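You operate a simulated robot arm through the tools that you are given. There is no shell and no other tool.

You are at the controls of a simulated robot arm. One attempt, no reset.

TASK
Put the fennel board in the sign stand.
Fine: the black-bar board goes into the empty slot of the pine rack; the other board stays.

The check looks at the end state, three seconds after you hand in, the way a careful person would. Anything else that was tipped, shoved, dropped, spilled or broken makes it a failure.

THE ROBOT
A 7-joint arm with a two-finger parallel gripper, fixed in place. Base frame: the origin is on the floor under the middle of its stand, x ahead of it, y to its left, z up. Lengths are in cm, angles in rad, forces in N, time in s.
It reaches about 147.9 cm from its shoulder. Its first joint turns from -2.897 to 2.897 rad. Payload 4.4 kg.
The tool frame sits at the grasp point between the pads (the TCP): z along the fingers, y along the line on which they close. The tips reach 2.3 cm beyond it. The gripper opens to 9.4 cm. The fingers are 3.8 cm wide and 1 cm thick; the gripper's body (5.4 by 9.6 cm) begins 3.9 cm behind the TCP.
Orientation is that of the tool frame in the base frame, as a unit quaternion [x, y, z, w]. With the fingers straight down and closing along the base's y, the tool's x points along the base's -x, its y along +y and its z along -z.

THE INTERFACE
- The arm moves only by the tool servo_tool. Its argument "increments" is a list of rows, each a list of 3 entries, a list of its own where there are three numbers: the turn, a rotation vector about the tool's x, y, z in rad, then the shift along the tool's x, y, z in cm, then the closure in counts, from 0 (fully open) to 255 (shut). In form: [[[ax, ay, az], [x, y, z], grip], ...]. A call has 1 to 20 rows; each row shifts and turns the commanded pose from where the row before left it, along the tool's axes as they then stand. A row lasts 0.2 s, in which the tool goes at most 5 cm and 0.15 rad; a call with a longer step from one row to the next is refused whole, and so is a gripper value outside its range. A pose out of reach is approached as far as the arm can. The call stops where the force on the tool passes 90 N (or 10 N more than at its start, if that is more) or the arm is blocked; 0.2 s more then pass. Each finger travels about 7.2 cm/s and halts on what it meets, pressing with about 32 N; the grip force reading is that of the motor and also rises with nothing between the fingers. The clock runs only during rows and for 0.2 s after the last one: add rows that do not move to give the fingers time. The reply holds the time, the measured pose of the TCP, the force on the tool along the base axes, the opening and the grip force, in the units named above and with some noise, with the torque about the TCP (base axes, N m) and any sound that the robot's microphone picked up, and new pictures: "pictures" is both (left out), scene, wrist or none.
- Cameras (640 x 400 px; columns grow to the right, rows downward): "scene" is fixed at [4.23, 49.11, 186.44]; the picture's right is [-0.39, -0.92, 0.00], its down [-0.48, 0.20, -0.85] and it looks along [0.78, -0.33, -0.52] (base axes); focal length 372 px, centre (320, 200). "wrist" rides on the gripper at [8.6, 1.6, -7.5] in the tool frame; the picture's right is [-0.18, 0.98, 0.00], its down [-0.58, -0.11, -0.81] and it looks along [-0.79, -0.15, 0.59] (tool axes); focal length 243 px, centre (320, 200). There is no depth. A picture from a camera that has moved, and an enlarged one, comes with that camera's place and axes in the base frame and with its lens. The place of the scene camera against the robot may be out by one fixed shift of up to 2.5 cm in any direction.
- inspect(camera, box): a new picture of the part [left, top, right, bottom] of that camera's present view, enlarged. It takes no simulated time.
- sign_off(): hands the job in; it is judged then, once.

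Nothing tells you positions but the pictures and the camera data. Unless the task says otherwise, let go and move clear before handing in.

The tools are called after "Call:" as a command line: name --argument value ..., lists and objects as JSON in quotes. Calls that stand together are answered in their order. servo_tool: Moves the arm, as the interface text tells. Its arguments: {"type":"object","properties":{"increments":{"type":"array","items":{"type":"array"}},"pictures":{"type":"string","enum":["both","scene","wrist","none"]}},"required":["increments"]} The other tools are called the same way: inspect (camera, box) takes an enlarged picture of a part of a camera's view; sign_off () hands the job in.

At the start:

```text
time: 0.0
tool_pos: [75.76, 12.81, 152.96]
ee_rot: [0.0, 1.0, 0.0, 0.0]
contact_force: [-0.8, -0.2, -0.4]
wrist_torque: [0.0, -0.02, 0.01]
finger_gap: 9.42
finger_force: 0.2
```

scene: 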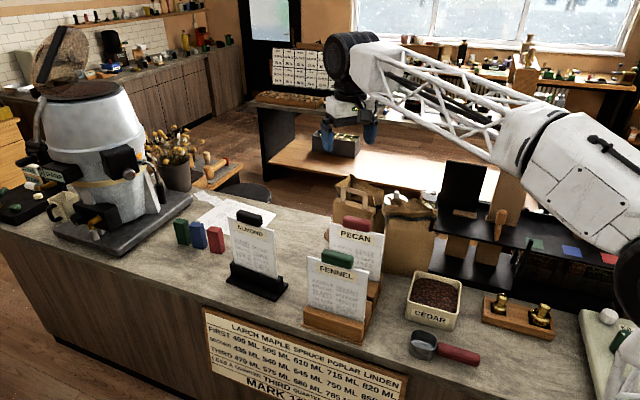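
wrist: 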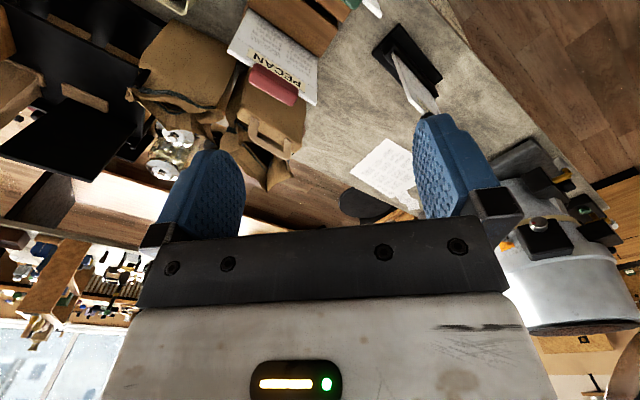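

I see a counter with three boards: ALMOND (black bar) in a black stand, and FENNEL (green bar) and PECAN (red bar) near a wooden rack. I'll look closer before moving, since the name and the bar colour have to be reconciled.

Call:
inspect --camera "scene" --box '[200, 180, 420, 350]'

Call:
inspect --camera "scene" --box '[200, 190, 310, 310]'

Call:
inspect --camera "scene" --box '[290, 200, 400, 350]'

Call:
inspect --camera "wrist" --box '[200, 0, 480, 180]'

Call:
inspect --camera "scene" --box '[190, 300, 420, 400]'

```text
2.35 times, centred on (310, 265) of scene
camera zoom: at [4.23, 49.11, 186.44], right [-0.39, -0.92, 0.0], down [-0.48, 0.2, -0.85], along [0.78, -0.33, -0.52], focal length 875 px, centre (344, 47)
```

zoom: 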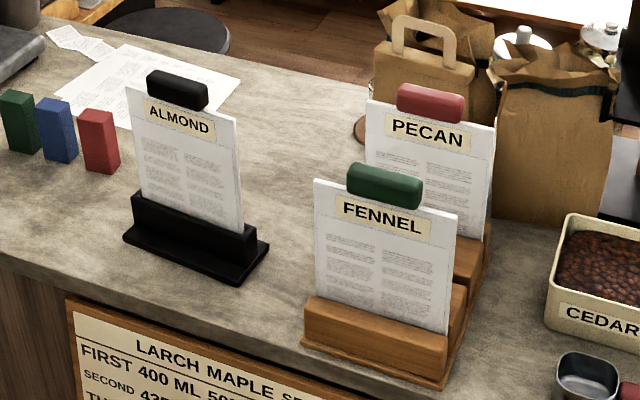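

```text
3.33 times, centred on (255, 250) of scene
camera zoom: at [4.23, 49.11, 186.44], right [-0.39, -0.92, 0.0], down [-0.48, 0.2, -0.85], along [0.78, -0.33, -0.52], focal length 1240 px, centre (537, 33)
```

zoom: 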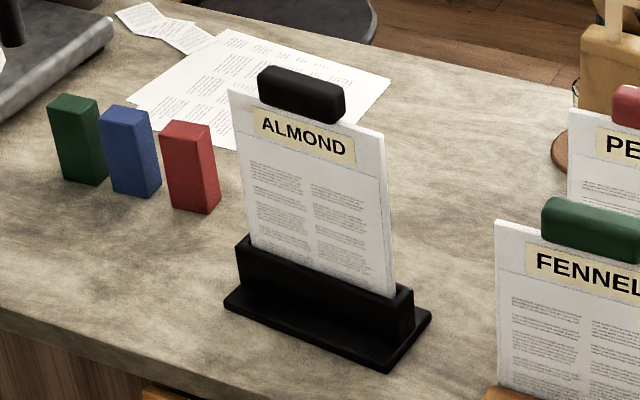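

```text
2.67 times, centred on (345, 275) of scene
camera zoom: at [4.23, 49.11, 186.44], right [-0.39, -0.92, 0.0], down [-0.48, 0.2, -0.85], along [0.78, -0.33, -0.52], focal length 992 px, centre (253, 0)
```

zoom: 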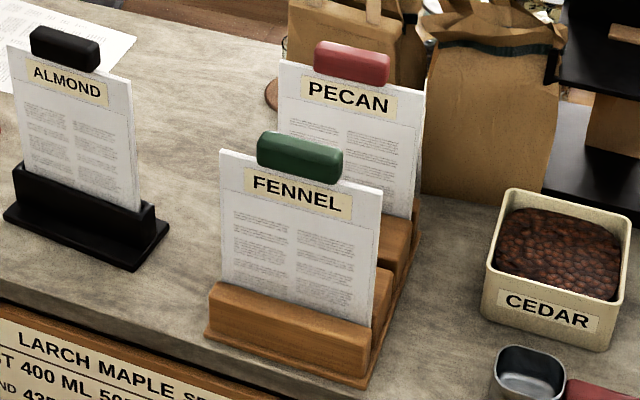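

```text
2.22 times, centred on (340, 90) of wrist
camera zoom: at [67.14, 14.34, 160.41], right [0.18, 0.98, 0.0], down [0.58, -0.11, 0.81], along [0.79, -0.15, -0.59], focal length 539 px, centre (276, 444)
```

zoom: 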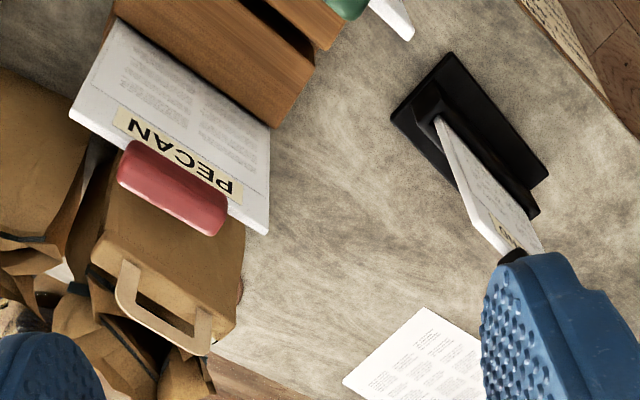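

```text
2.78 times, centred on (305, 350) of scene
camera zoom: at [4.23, 49.11, 186.44], right [-0.39, -0.92, 0.0], down [-0.48, 0.2, -0.85], along [0.78, -0.33, -0.52], focal length 1035 px, centre (362, -217)
```

zoom: 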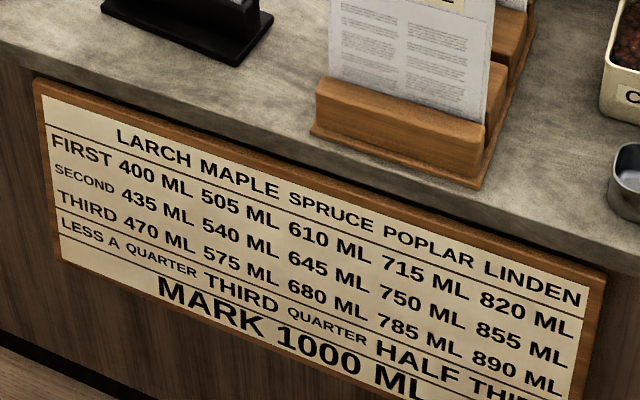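

The ALMOND board has the black bar and FENNEL the green one, so the two lines of the task don't match yet. I'll check the rest of the scene for other boards, black bars or stands before deciding.

Call:
inspect --camera "scene" --box '[0, 80, 240, 260]'

Call:
inspect --camera "scene" --box '[400, 140, 640, 400]'

Call:
inspect --camera "scene" --box '[0, 140, 120, 230]'

Call:
inspect --camera "scene" --box '[240, 30, 440, 160]'

Call:
inspect --camera "wrist" --box '[0, 0, 300, 200]'

Call:
inspect --camera "scene" --box '[340, 220, 400, 340]'

```text
2.22 times, centred on (120, 170) of scene
camera zoom: at [4.23, 49.11, 186.44], right [-0.39, -0.92, 0.0], down [-0.48, 0.2, -0.85], along [0.78, -0.33, -0.52], focal length 826 px, centre (764, 267)
```

zoom: 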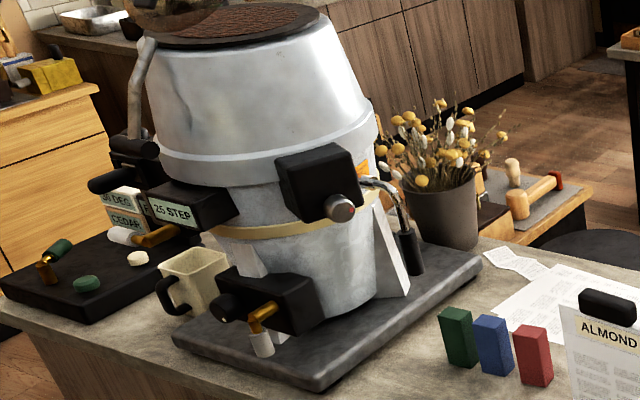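

```text
1.54 times, centred on (520, 270) of scene
camera zoom: at [4.23, 49.11, 186.44], right [-0.39, -0.92, 0.0], down [-0.48, 0.2, -0.85], along [0.78, -0.33, -0.52], focal length 572 px, centre (12, 92)
```

zoom: 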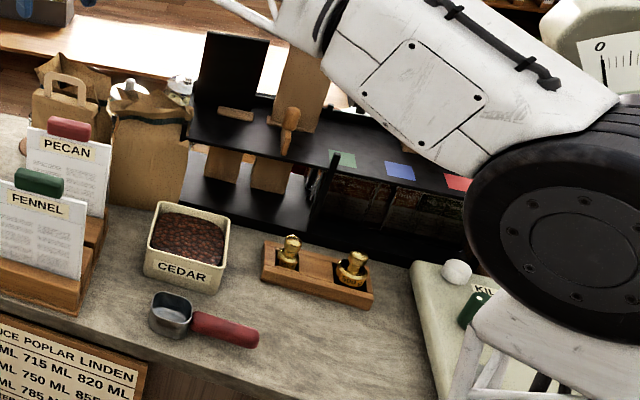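

```text
4.44 times, centred on (60, 185) of scene
camera zoom: at [4.23, 49.11, 186.44], right [-0.39, -0.92, 0.0], down [-0.48, 0.2, -0.85], along [0.78, -0.33, -0.52], focal length 1653 px, centre (1476, 267)
```

zoom: 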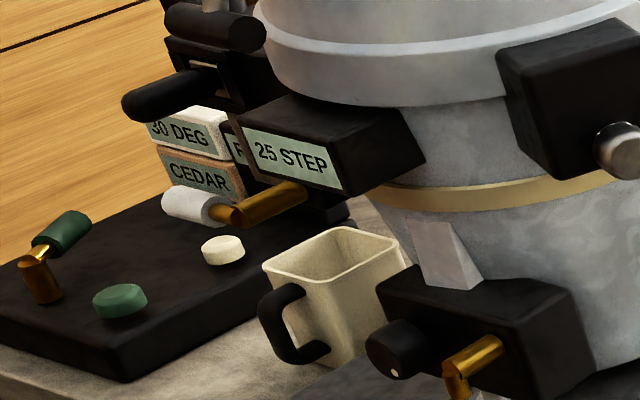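

```text
3.08 times, centred on (340, 95) of scene
camera zoom: at [4.23, 49.11, 186.44], right [-0.39, -0.92, 0.0], down [-0.48, 0.2, -0.85], along [0.78, -0.33, -0.52], focal length 1144 px, centre (258, 523)
```

zoom: 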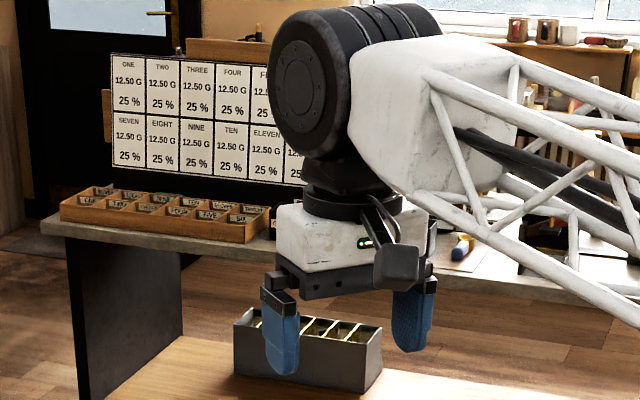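

```text
2.00 times, centred on (150, 100) of wrist
camera zoom: at [67.14, 14.34, 160.41], right [0.18, 0.98, 0.0], down [0.58, -0.11, 0.81], along [0.79, -0.15, -0.59], focal length 485 px, centre (660, 400)
```

zoom: 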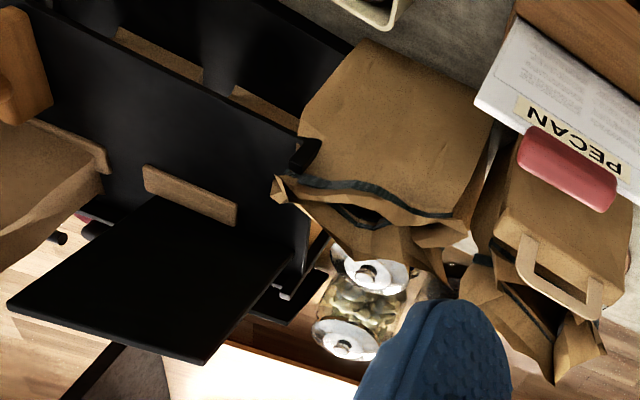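

```text
3.33 times, centred on (370, 280) of scene
camera zoom: at [4.23, 49.11, 186.44], right [-0.39, -0.92, 0.0], down [-0.48, 0.2, -0.85], along [0.78, -0.33, -0.52], focal length 1240 px, centre (153, -67)
```

zoom: 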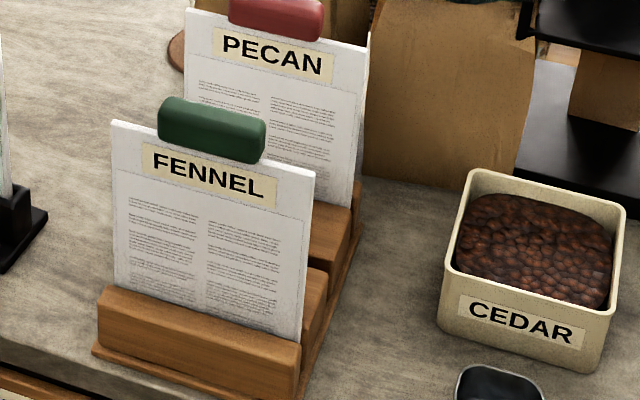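

Reading the two lines together: FENNEL (green bar) goes to the black single sign stand, which ALMOND (black bar) now occupies. So ALMOND goes to the pine rack's empty slot first, and PECAN stays put. The counter is at about z 93, the rack near (75, 8) and the black stand near (99, 32). I'll turn the wrist and back off to look along the slots.

Call:
servo_tool --increments '[[[0, 0, -0.146], [0, 0, 0], 0], [[0, 0, -0.146], [0, 0, 0], 0], [[0, 0, -0.146], [0, 0, 0], 0], [[0, 0, -0.146], [0, 0, 0], 0], [[0, 0, -0.146], [0, 0, 0], 0], [[0, 0, 0], [4.0, -0.7, 1.2], 0], [[0, 0, 0], [4.0, -0.7, 1.2], 0], [[0, 0, 0], [4.0, -0.7, 1.2], 0], [[0, 0, 0], [4.0, -0.7, 1.2], 0], [[0, 0, 0], [4.0, -0.7, 1.2], 0], [[0, 0, 0], [4.0, -0.7, 1.2], 0], [[0, 0, 0], [4.0, -0.7, 1.2], 0], [[0, 0, 0], [0, 0, 0], 0]]' --pictures "both"

```text
time: 2.8
tool_pos: [58.19, -9.45, 144.51]
ee_rot: [-0.357, 0.934, 0.0, -0.001]
contact_force: [-0.7, -0.3, -0.1]
wrist_torque: [-0.02, 0.01, 0.01]
finger_gap: 9.4
finger_force: 0.1
camera wrist: at [50.62, -14.1, 151.99], right [-0.52, 0.85, 0.0], down [0.51, 0.31, 0.81], along [0.69, 0.42, -0.59], focal length 243 px, centre (320, 200)
```

scene: 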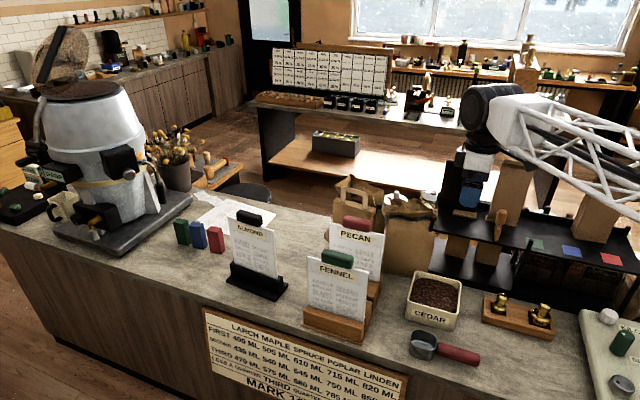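
wrist: 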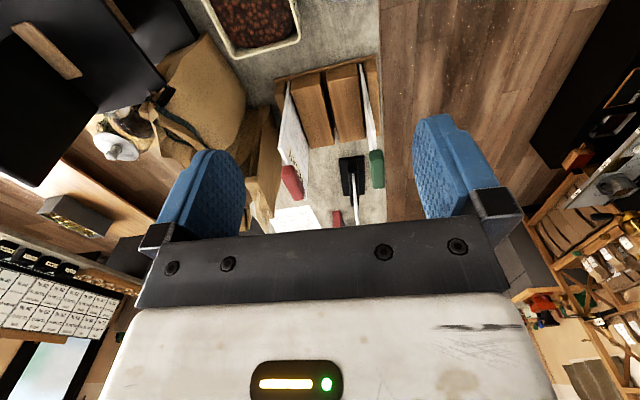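

From here I can see along the rack with its middle slot. I'll zoom in to measure it.

Call:
inspect --camera "wrist" --box '[250, 40, 410, 140]'

Call:
inspect --camera "wrist" --box '[250, 130, 410, 230]'

```text
4.00 times, centred on (330, 90) of wrist
camera zoom: at [50.62, -14.1, 151.99], right [-0.52, 0.85, 0.0], down [0.51, 0.31, 0.81], along [0.69, 0.42, -0.59], focal length 970 px, centre (280, 640)
```

zoom: 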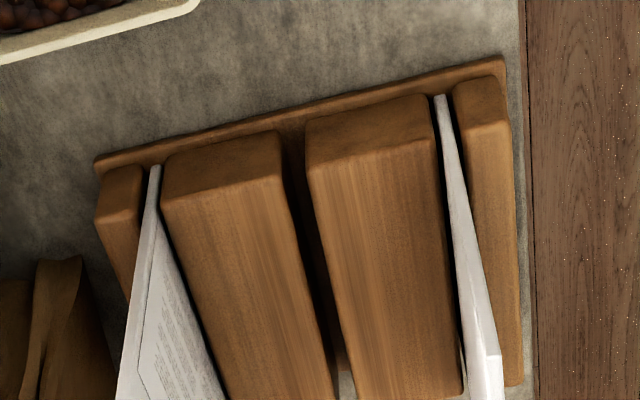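

```text
4.00 times, centred on (330, 180) of wrist
camera zoom: at [50.62, -14.1, 151.99], right [-0.52, 0.85, 0.0], down [0.51, 0.31, 0.81], along [0.69, 0.42, -0.59], focal length 970 px, centre (280, 280)
```

zoom: 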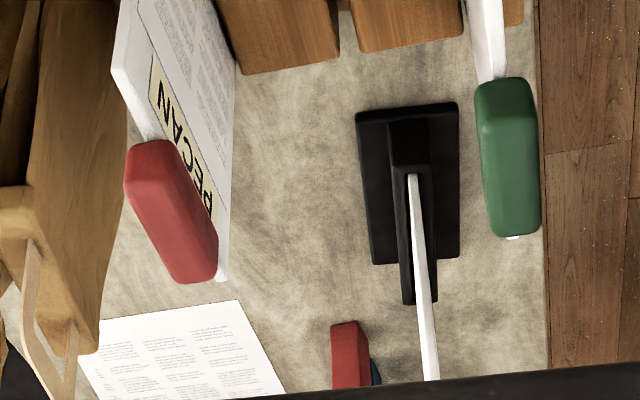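

The rack has three slots with the middle one empty, running at about 45° yaw and about 8.5 cm apart. ALMOND stands at about 39° yaw near (102, 31), with its bar at z ≈ 119. I'll move above ALMOND with the fingers aligned across its bar.

Call:
servo_tool --increments '[[[0, 0, 0.044], [0, 0, 0], 0], [[0, 0, 0], [-4.33, 0.31, 0.3], 0], [[0, 0, 0], [-4.33, 0.31, 0.3], 0], [[0, 0, 0], [-4.33, 0.31, 0.3], 0], [[0, 0, 0], [-4.33, 0.31, 0.3], 0], [[0, 0, 0], [-4.33, 0.31, 0.3], 0], [[0, 0, 0], [-4.33, 0.31, 0.3], 0], [[0, 0, 0], [-4.33, 0.31, 0.3], 0], [[0, 0, 0], [-4.33, 0.31, 0.3], 0], [[0, 0, 0], [-4.33, 0.31, 0.3], 0], [[0, 0, 0], [-4.33, 0.31, 0.3], 0], [[0, 0, 0], [-4.33, 0.31, 0.3], 0], [[0, 0, 0], [-4.33, 0.31, 0.3], 0], [[0, 0, 0], [-4.33, 0.31, 0.3], 0], [[0, 0, 0], [-4.33, 0.31, 0.3], 0], [[0, 0, 0], [0, 0, 0], 0]]' --pictures "both"

```text
time: 6.2
tool_pos: [102.25, 32.34, 140.47]
ee_rot: [-0.336, 0.942, 0.001, 0.0]
contact_force: [1.0, -0.4, 0.0]
wrist_torque: [-0.03, 0.01, -0.02]
finger_gap: 9.41
finger_force: 0.0
camera wrist: at [94.56, 28.02, 147.87], right [-0.48, 0.88, 0.0], down [0.52, 0.28, 0.81], along [0.71, 0.39, -0.59], focal length 243 px, centre (320, 200)
```

scene: 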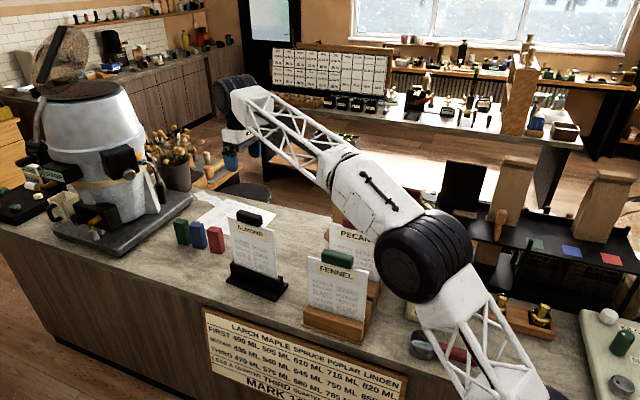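
wrist: 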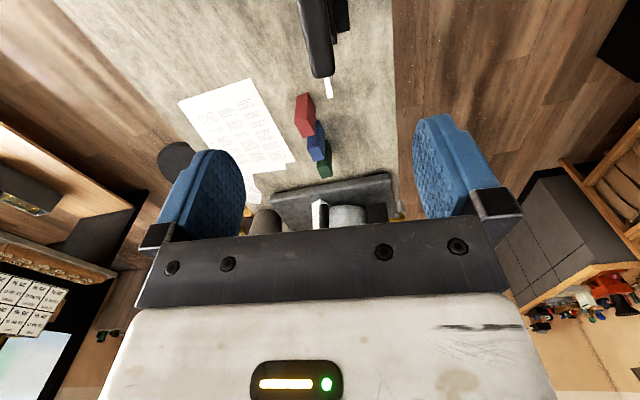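

The black bar is right under the fingers, close to column 320. I'll zoom in to check its alignment before descending.

Call:
inspect --camera "wrist" --box '[270, 0, 390, 100]'

Call:
inspect --camera "scene" --box '[180, 60, 480, 320]'

```text
4.00 times, centred on (330, 50) of wrist
camera zoom: at [94.56, 28.02, 147.87], right [-0.48, 0.88, 0.0], down [0.52, 0.28, 0.81], along [0.71, 0.39, -0.59], focal length 970 px, centre (280, 800)
```

zoom: 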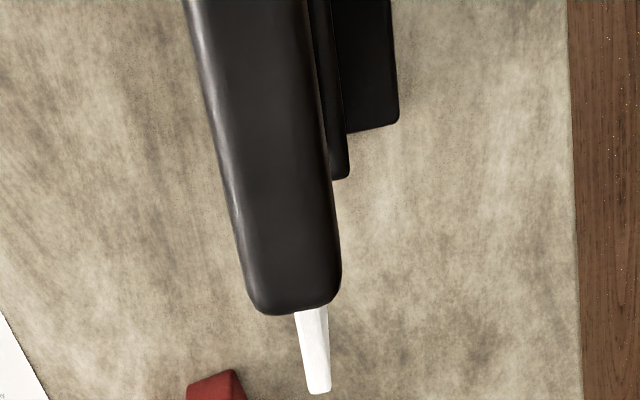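

```text
1.54 times, centred on (330, 190) of scene
camera zoom: at [4.23, 49.11, 186.44], right [-0.39, -0.92, 0.0], down [-0.48, 0.2, -0.85], along [0.78, -0.33, -0.52], focal length 572 px, centre (305, 215)
```

zoom: 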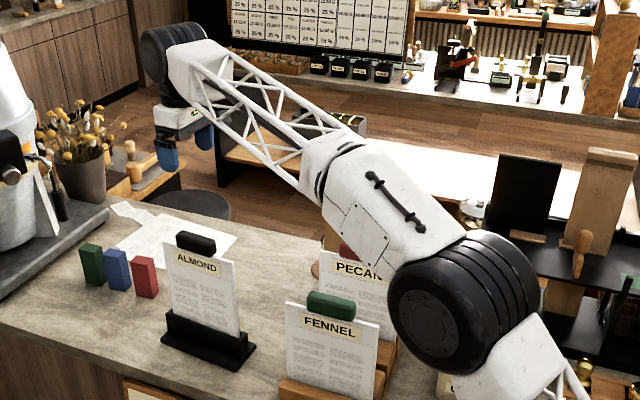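

The bar is about 2.5 cm thick and well aligned in yaw, but sits about 0.5 cm to the tool's −y side. I'll correct that and come down partway to check again.

Call:
servo_tool --increments '[[[0, 0, -0.004], [0, -0.47, 2.5], 0], [[0, 0, 0], [0, 0, 3.0], 0], [[0, 0, 0], [0, 0, 3.0], 0], [[0, 0, 0], [0, 0, 3.0], 0], [[0, 0, 0], [0, 0, 0], 0]]' --pictures "both"

Call:
inspect --camera "wrist" --box '[240, 0, 400, 200]'

Call:
inspect --camera "scene" --box '[180, 130, 330, 310]'

```text
time: 7.4
tool_pos: [102.62, 31.99, 128.74]
ee_rot: [-0.339, 0.941, 0.001, 0.0]
contact_force: [0.0, 0.5, -0.3]
wrist_torque: [-0.04, 0.0, 0.0]
finger_gap: 9.4
finger_force: 0.1
camera wrist: at [94.85, 27.62, 136.27], right [-0.48, 0.88, 0.0], down [0.52, 0.29, 0.81], along [0.71, 0.39, -0.59], focal length 243 px, centre (320, 200)
```

scene: 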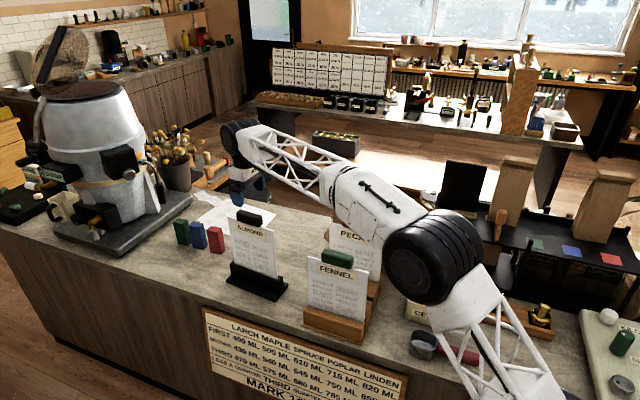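
wrist: 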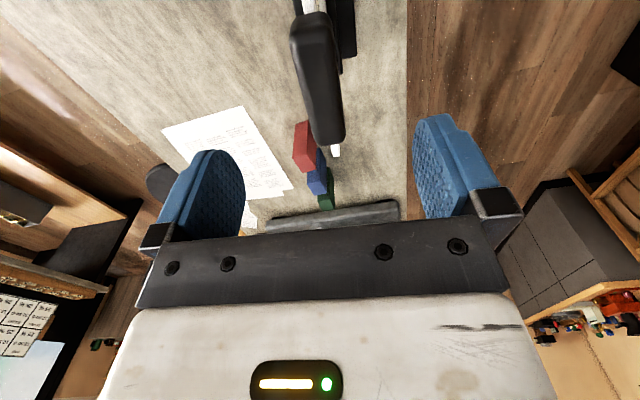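

```text
2.00 times, centred on (320, 100) of wrist
camera zoom: at [94.85, 27.62, 136.27], right [-0.48, 0.88, 0.0], down [0.52, 0.29, 0.81], along [0.71, 0.39, -0.59], focal length 485 px, centre (320, 400)
```

zoom: 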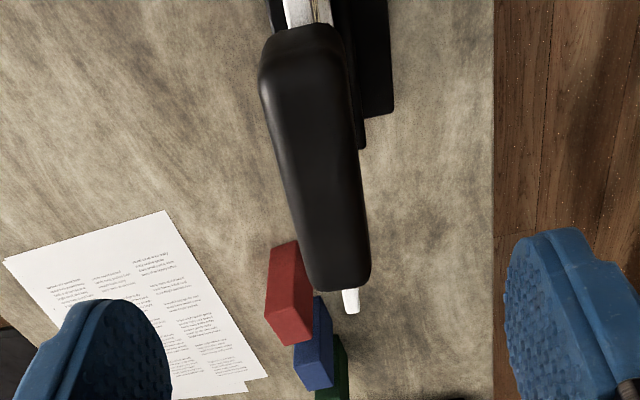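

```text
2.22 times, centred on (255, 220) of scene
camera zoom: at [4.23, 49.11, 186.44], right [-0.39, -0.92, 0.0], down [-0.48, 0.2, -0.85], along [0.78, -0.33, -0.52], focal length 826 px, centre (464, 156)
```

zoom: 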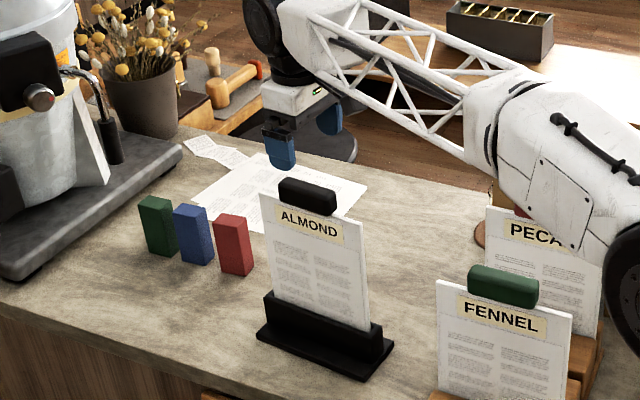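

The bar's top is at z ≈ 120, it is about 9 cm long, and it is centred across the fingers. I'll descend so the TCP sits at the bar's mid-height, shifting 0.6 cm forward to its middle, and look before closing.

Call:
servo_tool --increments '[[[0, 0, 0], [-0.3, 0, 2.5], 0], [[0, 0, 0], [-0.3, 0, 2.5], 0], [[0, 0, 0], [0, 0, 2.5], 0], [[0, 0, 0], [0, 0, 2.5], 0], [[0, 0, 0], [0, 0, 0], 0]]' --pictures "both"

Call:
inspect --camera "wrist" --box '[160, 20, 480, 240]'

Call:
inspect --camera "scene" --box '[180, 130, 330, 310]'

```text
time: 8.6
tool_pos: [103.01, 32.1, 118.86]
ee_rot: [-0.339, 0.941, 0.0, 0.0]
contact_force: [0.1, 0.9, -1.0]
wrist_torque: [-0.03, 0.0, 0.0]
finger_gap: 9.38
finger_force: 0.1
camera wrist: at [95.29, 27.79, 126.23], right [-0.48, 0.88, 0.0], down [0.52, 0.29, 0.81], along [0.71, 0.39, -0.59], focal length 243 px, centre (320, 200)
```

scene: 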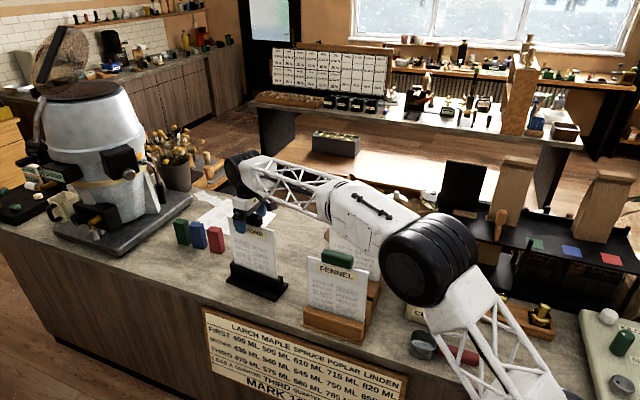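
wrist: 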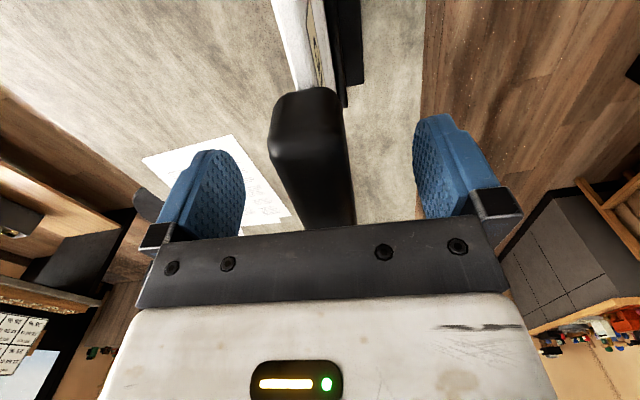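

```text
1.82 times, centred on (320, 130) of wrist
camera zoom: at [95.29, 27.79, 126.23], right [-0.48, 0.88, 0.0], down [0.52, 0.29, 0.81], along [0.71, 0.39, -0.59], focal length 441 px, centre (320, 327)
```

zoom: 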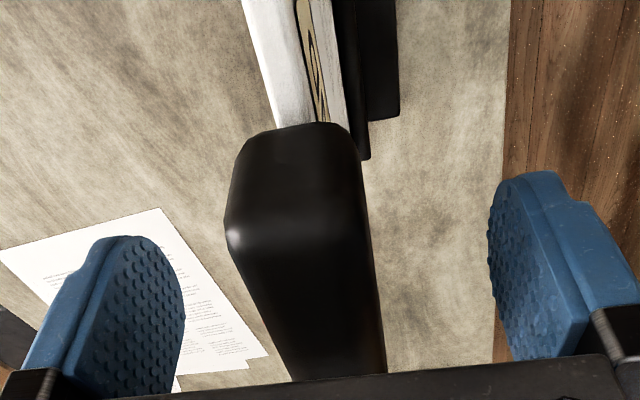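

```text
2.22 times, centred on (255, 220) of scene
camera zoom: at [4.23, 49.11, 186.44], right [-0.39, -0.92, 0.0], down [-0.48, 0.2, -0.85], along [0.78, -0.33, -0.52], focal length 826 px, centre (464, 156)
```

zoom: 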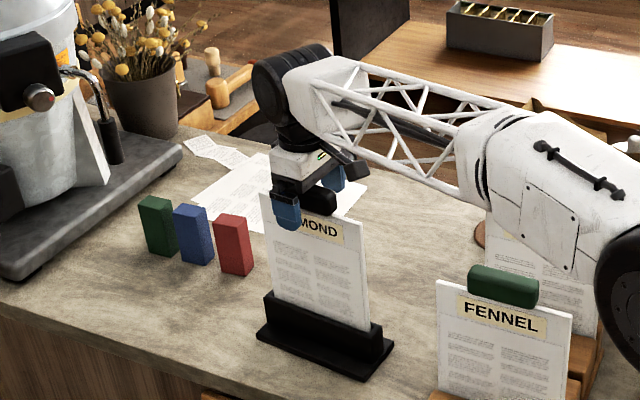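

The bar sits between the fingers, centred to within about 1–2 mm. I'll nudge 0.4 cm forward and close the gripper slowly.

Call:
servo_tool --increments '[[[0, 0, 0], [-0.4, 0.1, 0.1], 60], [[0, 0, 0], [0, 0, 0], 120], [[0, 0, 0], [0, 0, 0], 160], [[0, 0, 0], [0, 0, 0], 175], [[0, 0, 0], [0, 0, 0], 190], [[0, 0, 0], [0, 0, 0], 210], [[0, 0, 0], [0, 0, 0], 255], [[0, 0, 0], [0, 0, 0], 255]]' --pictures "both"

Call:
inspect --camera "wrist" --box '[160, 20, 480, 240]'

Call:
inspect --camera "scene" --box '[180, 130, 330, 310]'

```text
time: 10.4
tool_pos: [103.26, 32.56, 118.78]
ee_rot: [-0.339, 0.941, 0.0, 0.0]
contact_force: [-0.4, -0.3, -0.6]
wrist_torque: [0.08, -0.01, 0.03]
finger_gap: 2.78
finger_force: 31.7
camera wrist: at [95.59, 28.19, 126.19], right [-0.48, 0.88, 0.0], down [0.52, 0.29, 0.81], along [0.71, 0.39, -0.59], focal length 243 px, centre (320, 200)
```

scene: 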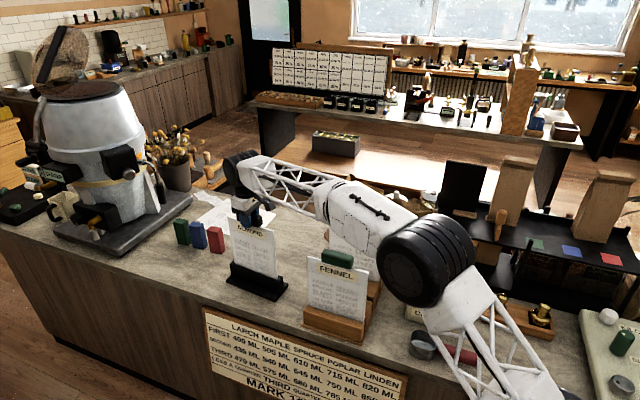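
wrist: 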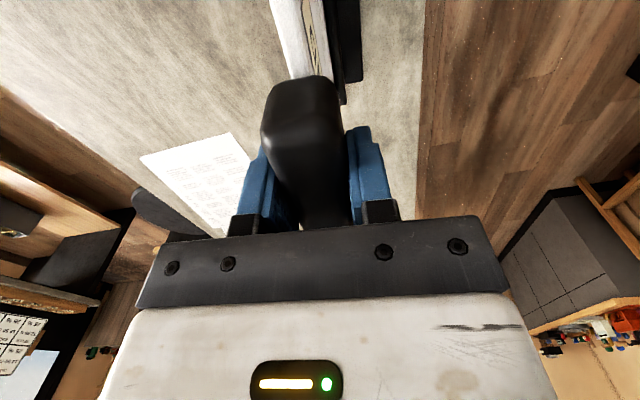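

```text
1.82 times, centred on (320, 130) of wrist
camera zoom: at [95.59, 28.19, 126.19], right [-0.48, 0.88, 0.0], down [0.52, 0.29, 0.81], along [0.71, 0.39, -0.59], focal length 441 px, centre (320, 327)
```

zoom: 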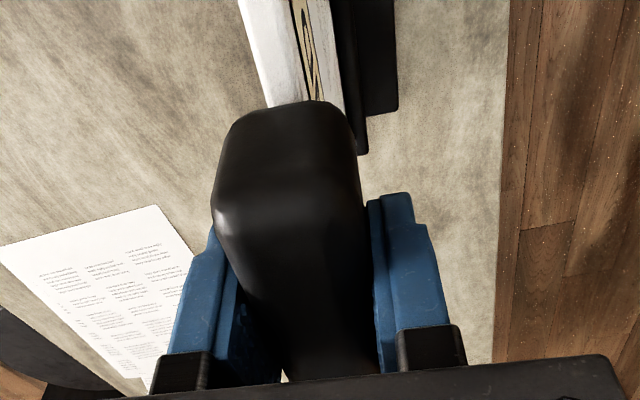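

```text
2.22 times, centred on (255, 220) of scene
camera zoom: at [4.23, 49.11, 186.44], right [-0.39, -0.92, 0.0], down [-0.48, 0.2, -0.85], along [0.78, -0.33, -0.52], focal length 826 px, centre (464, 156)
```

zoom: 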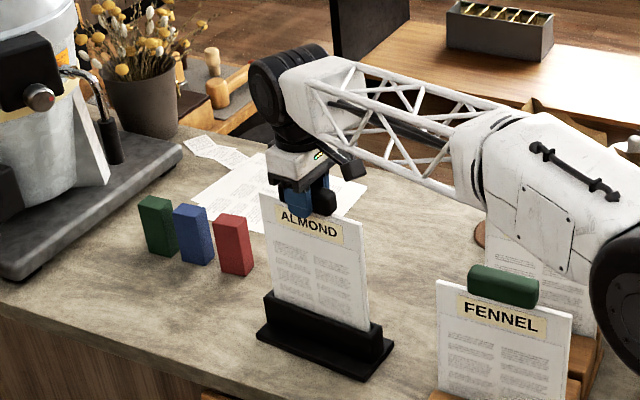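

The bar is gripped at a 2.78 cm gap. I'll lift straight up slowly, clear of the black stand.

Call:
servo_tool --increments '[[[0, 0, 0], [0, 0, -0.5], 255], [[0, 0, 0], [0, 0, -1.0], 255], [[0, 0, 0], [0, 0, -1.5], 255], [[0, 0, 0], [0, 0, -1.5], 255], [[0, 0, 0], [0, 0, 0], 255]]' --pictures "both"

Call:
inspect --camera "scene" --box '[180, 130, 330, 310]'

Call:
inspect --camera "wrist" --box '[160, 0, 480, 220]'

```text
time: 11.6
tool_pos: [103.33, 32.55, 123.09]
ee_rot: [-0.338, 0.941, 0.0, 0.0]
contact_force: [1.1, 0.2, -1.5]
wrist_torque: [-0.03, -0.03, -0.02]
finger_gap: 2.78
finger_force: 31.9
camera wrist: at [95.6, 28.25, 130.65], right [-0.48, 0.88, 0.0], down [0.52, 0.29, 0.81], along [0.71, 0.39, -0.59], focal length 243 px, centre (320, 200)
```

scene: 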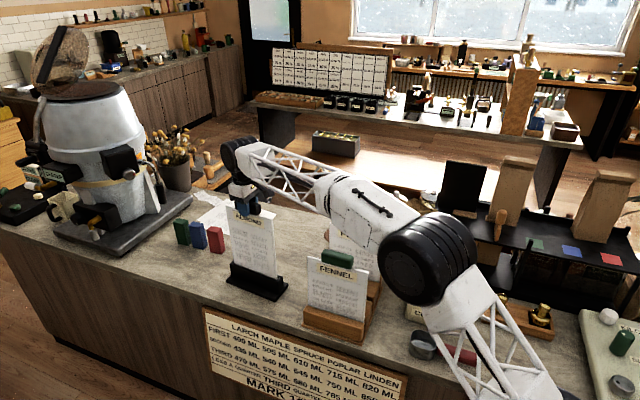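
wrist: 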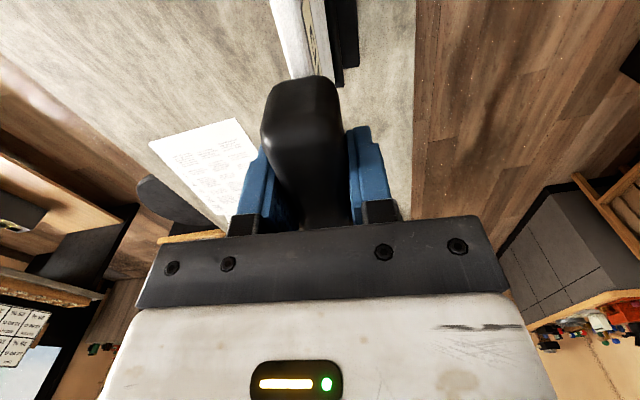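

```text
2.22 times, centred on (255, 220) of scene
camera zoom: at [4.23, 49.11, 186.44], right [-0.39, -0.92, 0.0], down [-0.48, 0.2, -0.85], along [0.78, -0.33, -0.52], focal length 826 px, centre (464, 156)
```

zoom: 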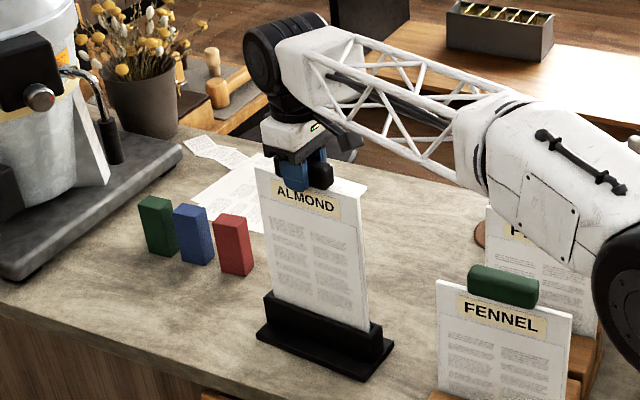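

```text
1.82 times, centred on (320, 110) of wrist
camera zoom: at [95.6, 28.25, 130.65], right [-0.48, 0.88, 0.0], down [0.52, 0.29, 0.81], along [0.71, 0.39, -0.59], focal length 441 px, centre (320, 364)
```

zoom: 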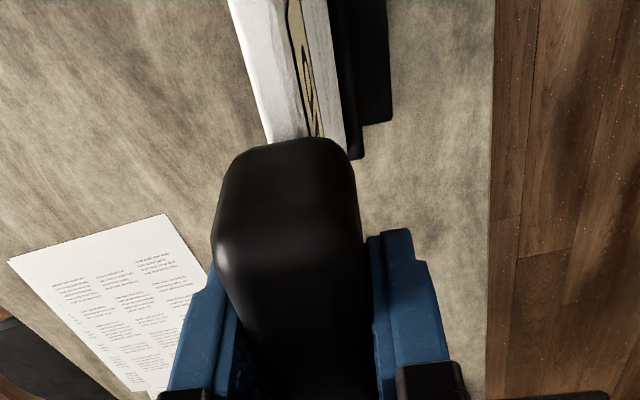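

ALMOND is sliding out cleanly and the stand stays on the counter. I'll keep lifting and record how the slot looks beneath the held board, as an alignment template.

Call:
servo_tool --increments '[[[0, 0, 0], [0, 0, -2.0], 255], [[0, 0, 0], [0, 0, -2.0], 255], [[0, 0, 0], [0, 0, -1.7], 255], [[0, 0, 0], [0, 0, 0], 255]]' --pictures "wrist"

Call:
inspect --camera "wrist" --box '[240, 0, 400, 100]'

Call:
inspect --camera "scene" --box '[200, 170, 310, 310]'

```text
time: 12.6
tool_pos: [103.43, 32.53, 128.85]
ee_rot: [-0.339, 0.941, 0.0, 0.0]
contact_force: [-0.7, 0.0, -1.7]
wrist_torque: [0.0, 0.03, 0.04]
finger_gap: 2.75
finger_force: 32.1
camera wrist: at [95.67, 28.23, 136.3], right [-0.48, 0.88, 0.0], down [0.52, 0.29, 0.81], along [0.71, 0.39, -0.59], focal length 243 px, centre (320, 200)
```

wrist: 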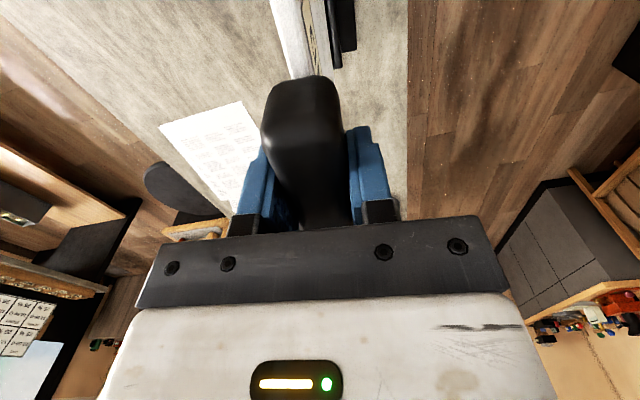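

```text
4.00 times, centred on (320, 50) of wrist
camera zoom: at [95.67, 28.23, 136.3], right [-0.48, 0.88, 0.0], down [0.52, 0.29, 0.81], along [0.71, 0.39, -0.59], focal length 970 px, centre (320, 800)
```

zoom: 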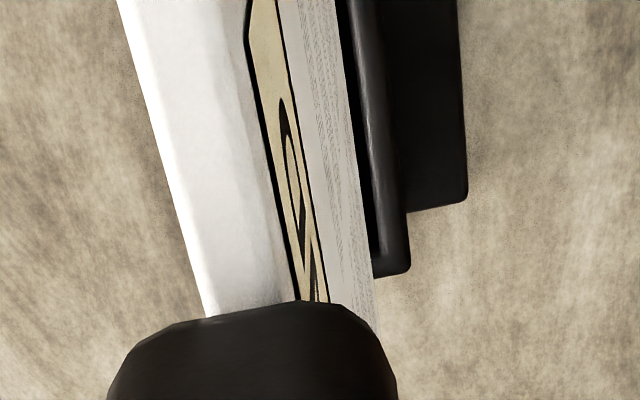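

```text
2.86 times, centred on (255, 240) of scene
camera zoom: at [4.23, 49.11, 186.44], right [-0.39, -0.92, 0.0], down [-0.48, 0.2, -0.85], along [0.78, -0.33, -0.52], focal length 1063 px, centre (506, 86)
```

zoom: 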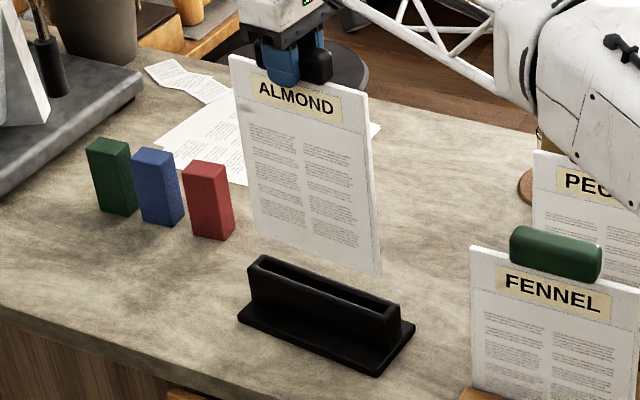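

ALMOND is free of the black stand, which hasn't moved. Next I'll raise it to z ≈ 151 so its bottom clears the other boards, then carry it above the rack's middle slot at 45° yaw.

Call:
servo_tool --increments '[[[0, 0, 0], [0, 0, -2.5], 255], [[0, 0, 0], [0, 0, -4.0], 255], [[0, 0, 0], [0, 0, -4.0], 255], [[0, 0, 0], [0, 0, -4.0], 255], [[0, 0, 0], [0, 0, -4.0], 255], [[0, 0, 0], [0, 0, -3.6], 255], [[0, 0, -0.031], [0, 0, 0], 255], [[0, 0, -0.031], [0, 0, 0], 255], [[0, 0, -0.031], [0, 0, 0], 255], [[0, 0, 0], [0, 0, 0], 255]]' --pictures "both"

Call:
inspect --camera "scene" --box '[180, 80, 400, 330]'

Call:
inspect --camera "scene" --box '[220, 230, 300, 310]'

```text
time: 14.8
tool_pos: [103.48, 32.55, 148.75]
ee_rot: [-0.382, 0.924, 0.0, -0.001]
contact_force: [0.2, -0.5, -1.8]
wrist_torque: [-0.03, 0.01, -0.01]
finger_gap: 2.8
finger_force: 32.0
out of reach, approached as far as the arm can: row 6
camera wrist: at [96.21, 27.48, 156.09], right [-0.56, 0.83, 0.0], down [0.49, 0.33, 0.81], along [0.67, 0.45, -0.59], focal length 243 px, centre (320, 200)
```

scene: 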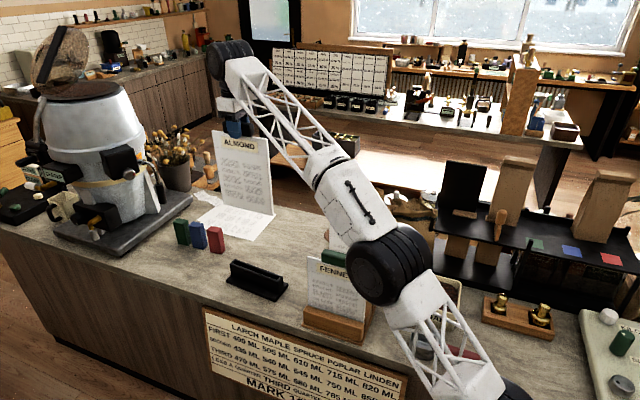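
wrist: 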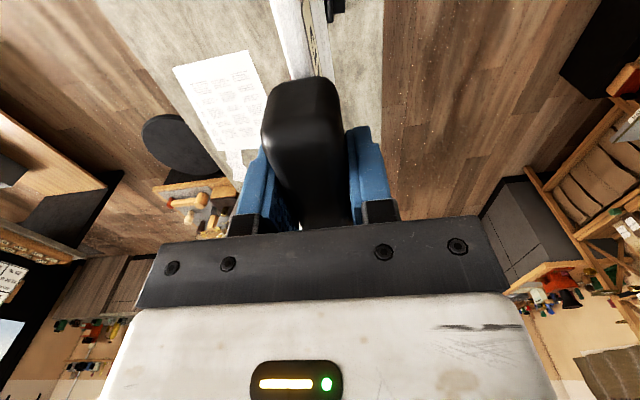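

```text
1.60 times, centred on (290, 205) of scene
camera zoom: at [4.23, 49.11, 186.44], right [-0.39, -0.92, 0.0], down [-0.48, 0.2, -0.85], along [0.78, -0.33, -0.52], focal length 595 px, centre (368, 192)
```

zoom: 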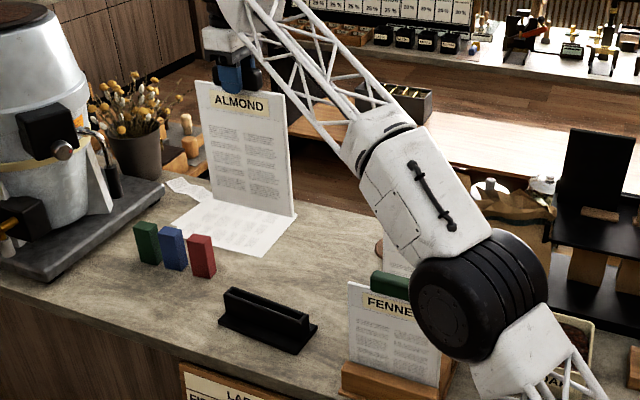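

```text
5.00 times, centred on (260, 270) of scene
camera zoom: at [4.23, 49.11, 186.44], right [-0.39, -0.92, 0.0], down [-0.48, 0.2, -0.85], along [0.78, -0.33, -0.52], focal length 1860 px, centre (620, -150)
```

zoom: 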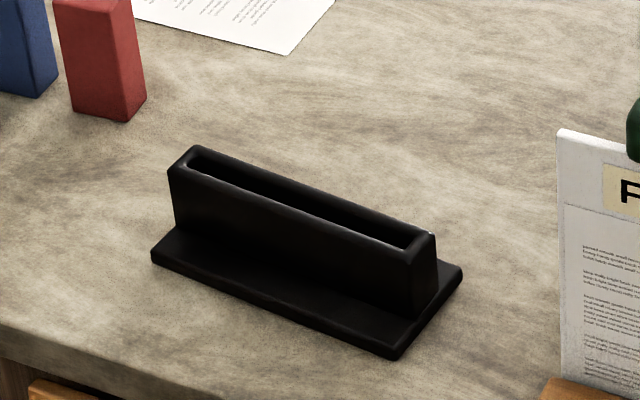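

The black stand's slot is a closed pocket, so FENNEL will need its lengthwise position right too. ALMOND's seated pose, TCP (103.26, 32.56, 118.78) at yaw 0.692, gives me the reference for that. I'll now carry ALMOND in its own plane to above the rack's middle slot.

Call:
servo_tool --increments '[[[0, 0, 0], [2.0, -0.1, 0], 255], [[0, 0, 0], [2.7, -0.14, 0], 255], [[0, 0, 0], [2.7, -0.14, 0], 255], [[0, 0, 0], [2.7, -0.14, 0], 255], [[0, 0, 0], [2.7, -0.14, 0], 255], [[0, 0, 0], [2.7, -0.14, 0], 255], [[0, 0, 0], [2.7, -0.14, 0], 255], [[0, 0, 0], [2.7, -0.14, 0], 255], [[0, 0, 0], [2.7, -0.14, 0], 255], [[0, 0, 0], [2.7, -0.14, 0], 255], [[0, 0, 0], [2.7, -0.14, 0], 255], [[0, 0, 0], [2.6, -0.14, 0], 255], [[0, 0, 0], [0, 0, 0], 255]]' --pictures "both"

Call:
inspect --camera "wrist" --box '[240, 0, 400, 100]'

Call:
inspect --camera "scene" --box '[240, 60, 480, 340]'

```text
time: 17.6
tool_pos: [82.24, 9.1, 148.88]
ee_rot: [-0.382, 0.924, 0.0, 0.0]
contact_force: [0.1, 0.5, -1.7]
wrist_torque: [0.02, 0.01, 0.01]
finger_gap: 2.77
finger_force: 31.6
camera wrist: at [74.93, 4.04, 156.33], right [-0.56, 0.83, 0.0], down [0.49, 0.33, 0.81], along [0.67, 0.45, -0.59], focal length 243 px, centre (320, 200)
```

scene: 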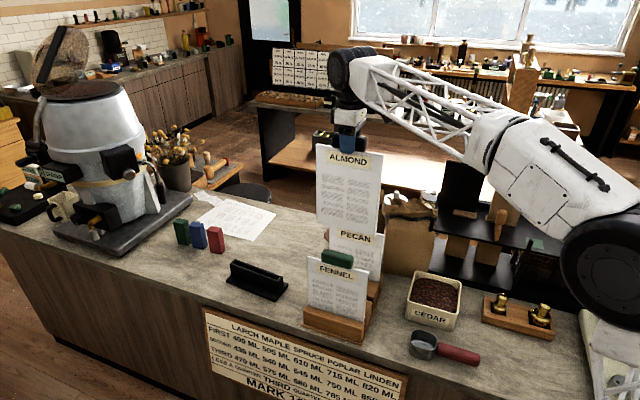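
wrist: 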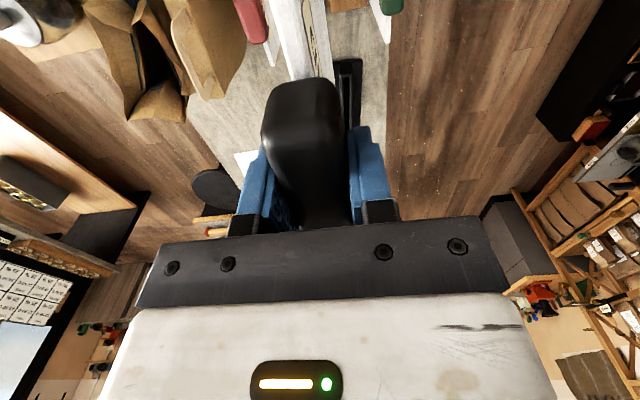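

```text
4.00 times, centred on (320, 50) of wrist
camera zoom: at [74.93, 4.04, 156.33], right [-0.56, 0.83, 0.0], down [0.49, 0.33, 0.81], along [0.67, 0.45, -0.59], focal length 970 px, centre (320, 800)
```

zoom: 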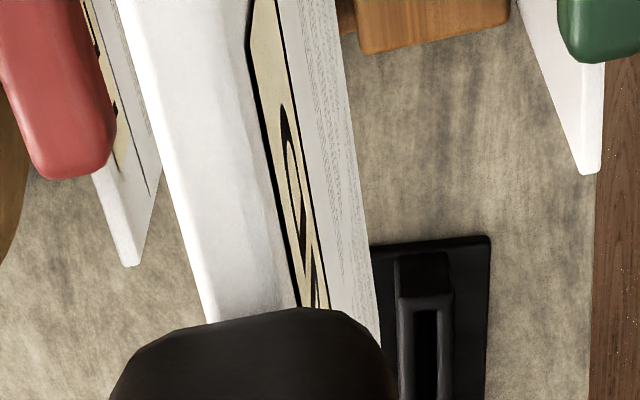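

```text
1.43 times, centred on (360, 200) of scene
camera zoom: at [4.23, 49.11, 186.44], right [-0.39, -0.92, 0.0], down [-0.48, 0.2, -0.85], along [0.78, -0.33, -0.52], focal length 531 px, centre (263, 200)
```

zoom: 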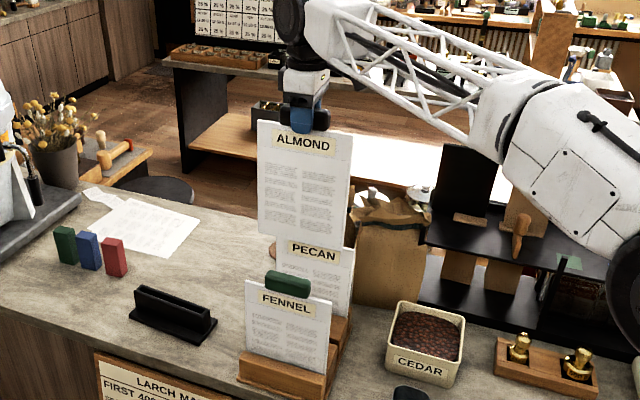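

ALMOND now hangs above the rack between PECAN and FENNEL, and both look undisturbed. I'll zoom further to measure where the slot lies relative to the tool.

Call:
inspect --camera "wrist" --box '[310, 0, 350, 25]'

Call:
inspect --camera "wrist" --box '[320, 0, 400, 50]'

Call:
inspect --camera "wrist" --box '[220, 0, 300, 70]'

```text
16.00 times, centred on (330, 12) of wrist
camera zoom: at [74.93, 4.04, 156.33], right [-0.56, 0.83, 0.0], down [0.49, 0.33, 0.81], along [0.67, 0.45, -0.59], focal length 3882 px, centre (160, 3200)
```

zoom: 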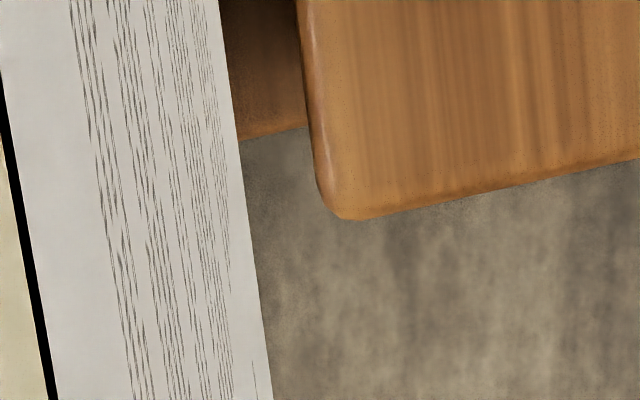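

```text
8.00 times, centred on (360, 25) of wrist
camera zoom: at [74.93, 4.04, 156.33], right [-0.56, 0.83, 0.0], down [0.49, 0.33, 0.81], along [0.67, 0.45, -0.59], focal length 1941 px, centre (0, 1600)
```

zoom: 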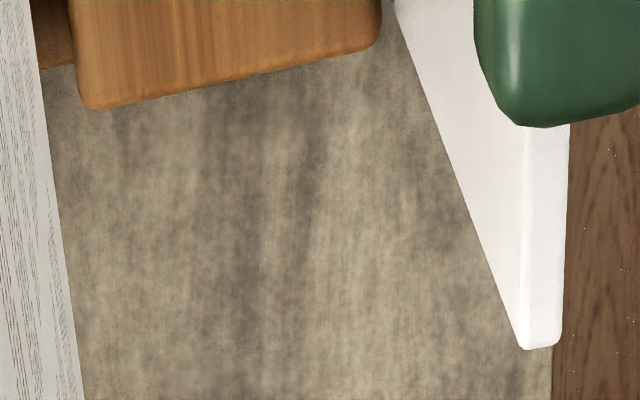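

```text
5.71 times, centred on (260, 35) of wrist
camera zoom: at [74.93, 4.04, 156.33], right [-0.56, 0.83, 0.0], down [0.49, 0.33, 0.81], along [0.67, 0.45, -0.59], focal length 1386 px, centre (663, 1143)
```

zoom: 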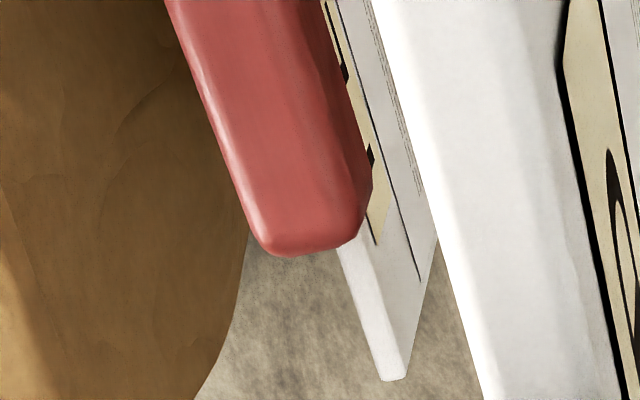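

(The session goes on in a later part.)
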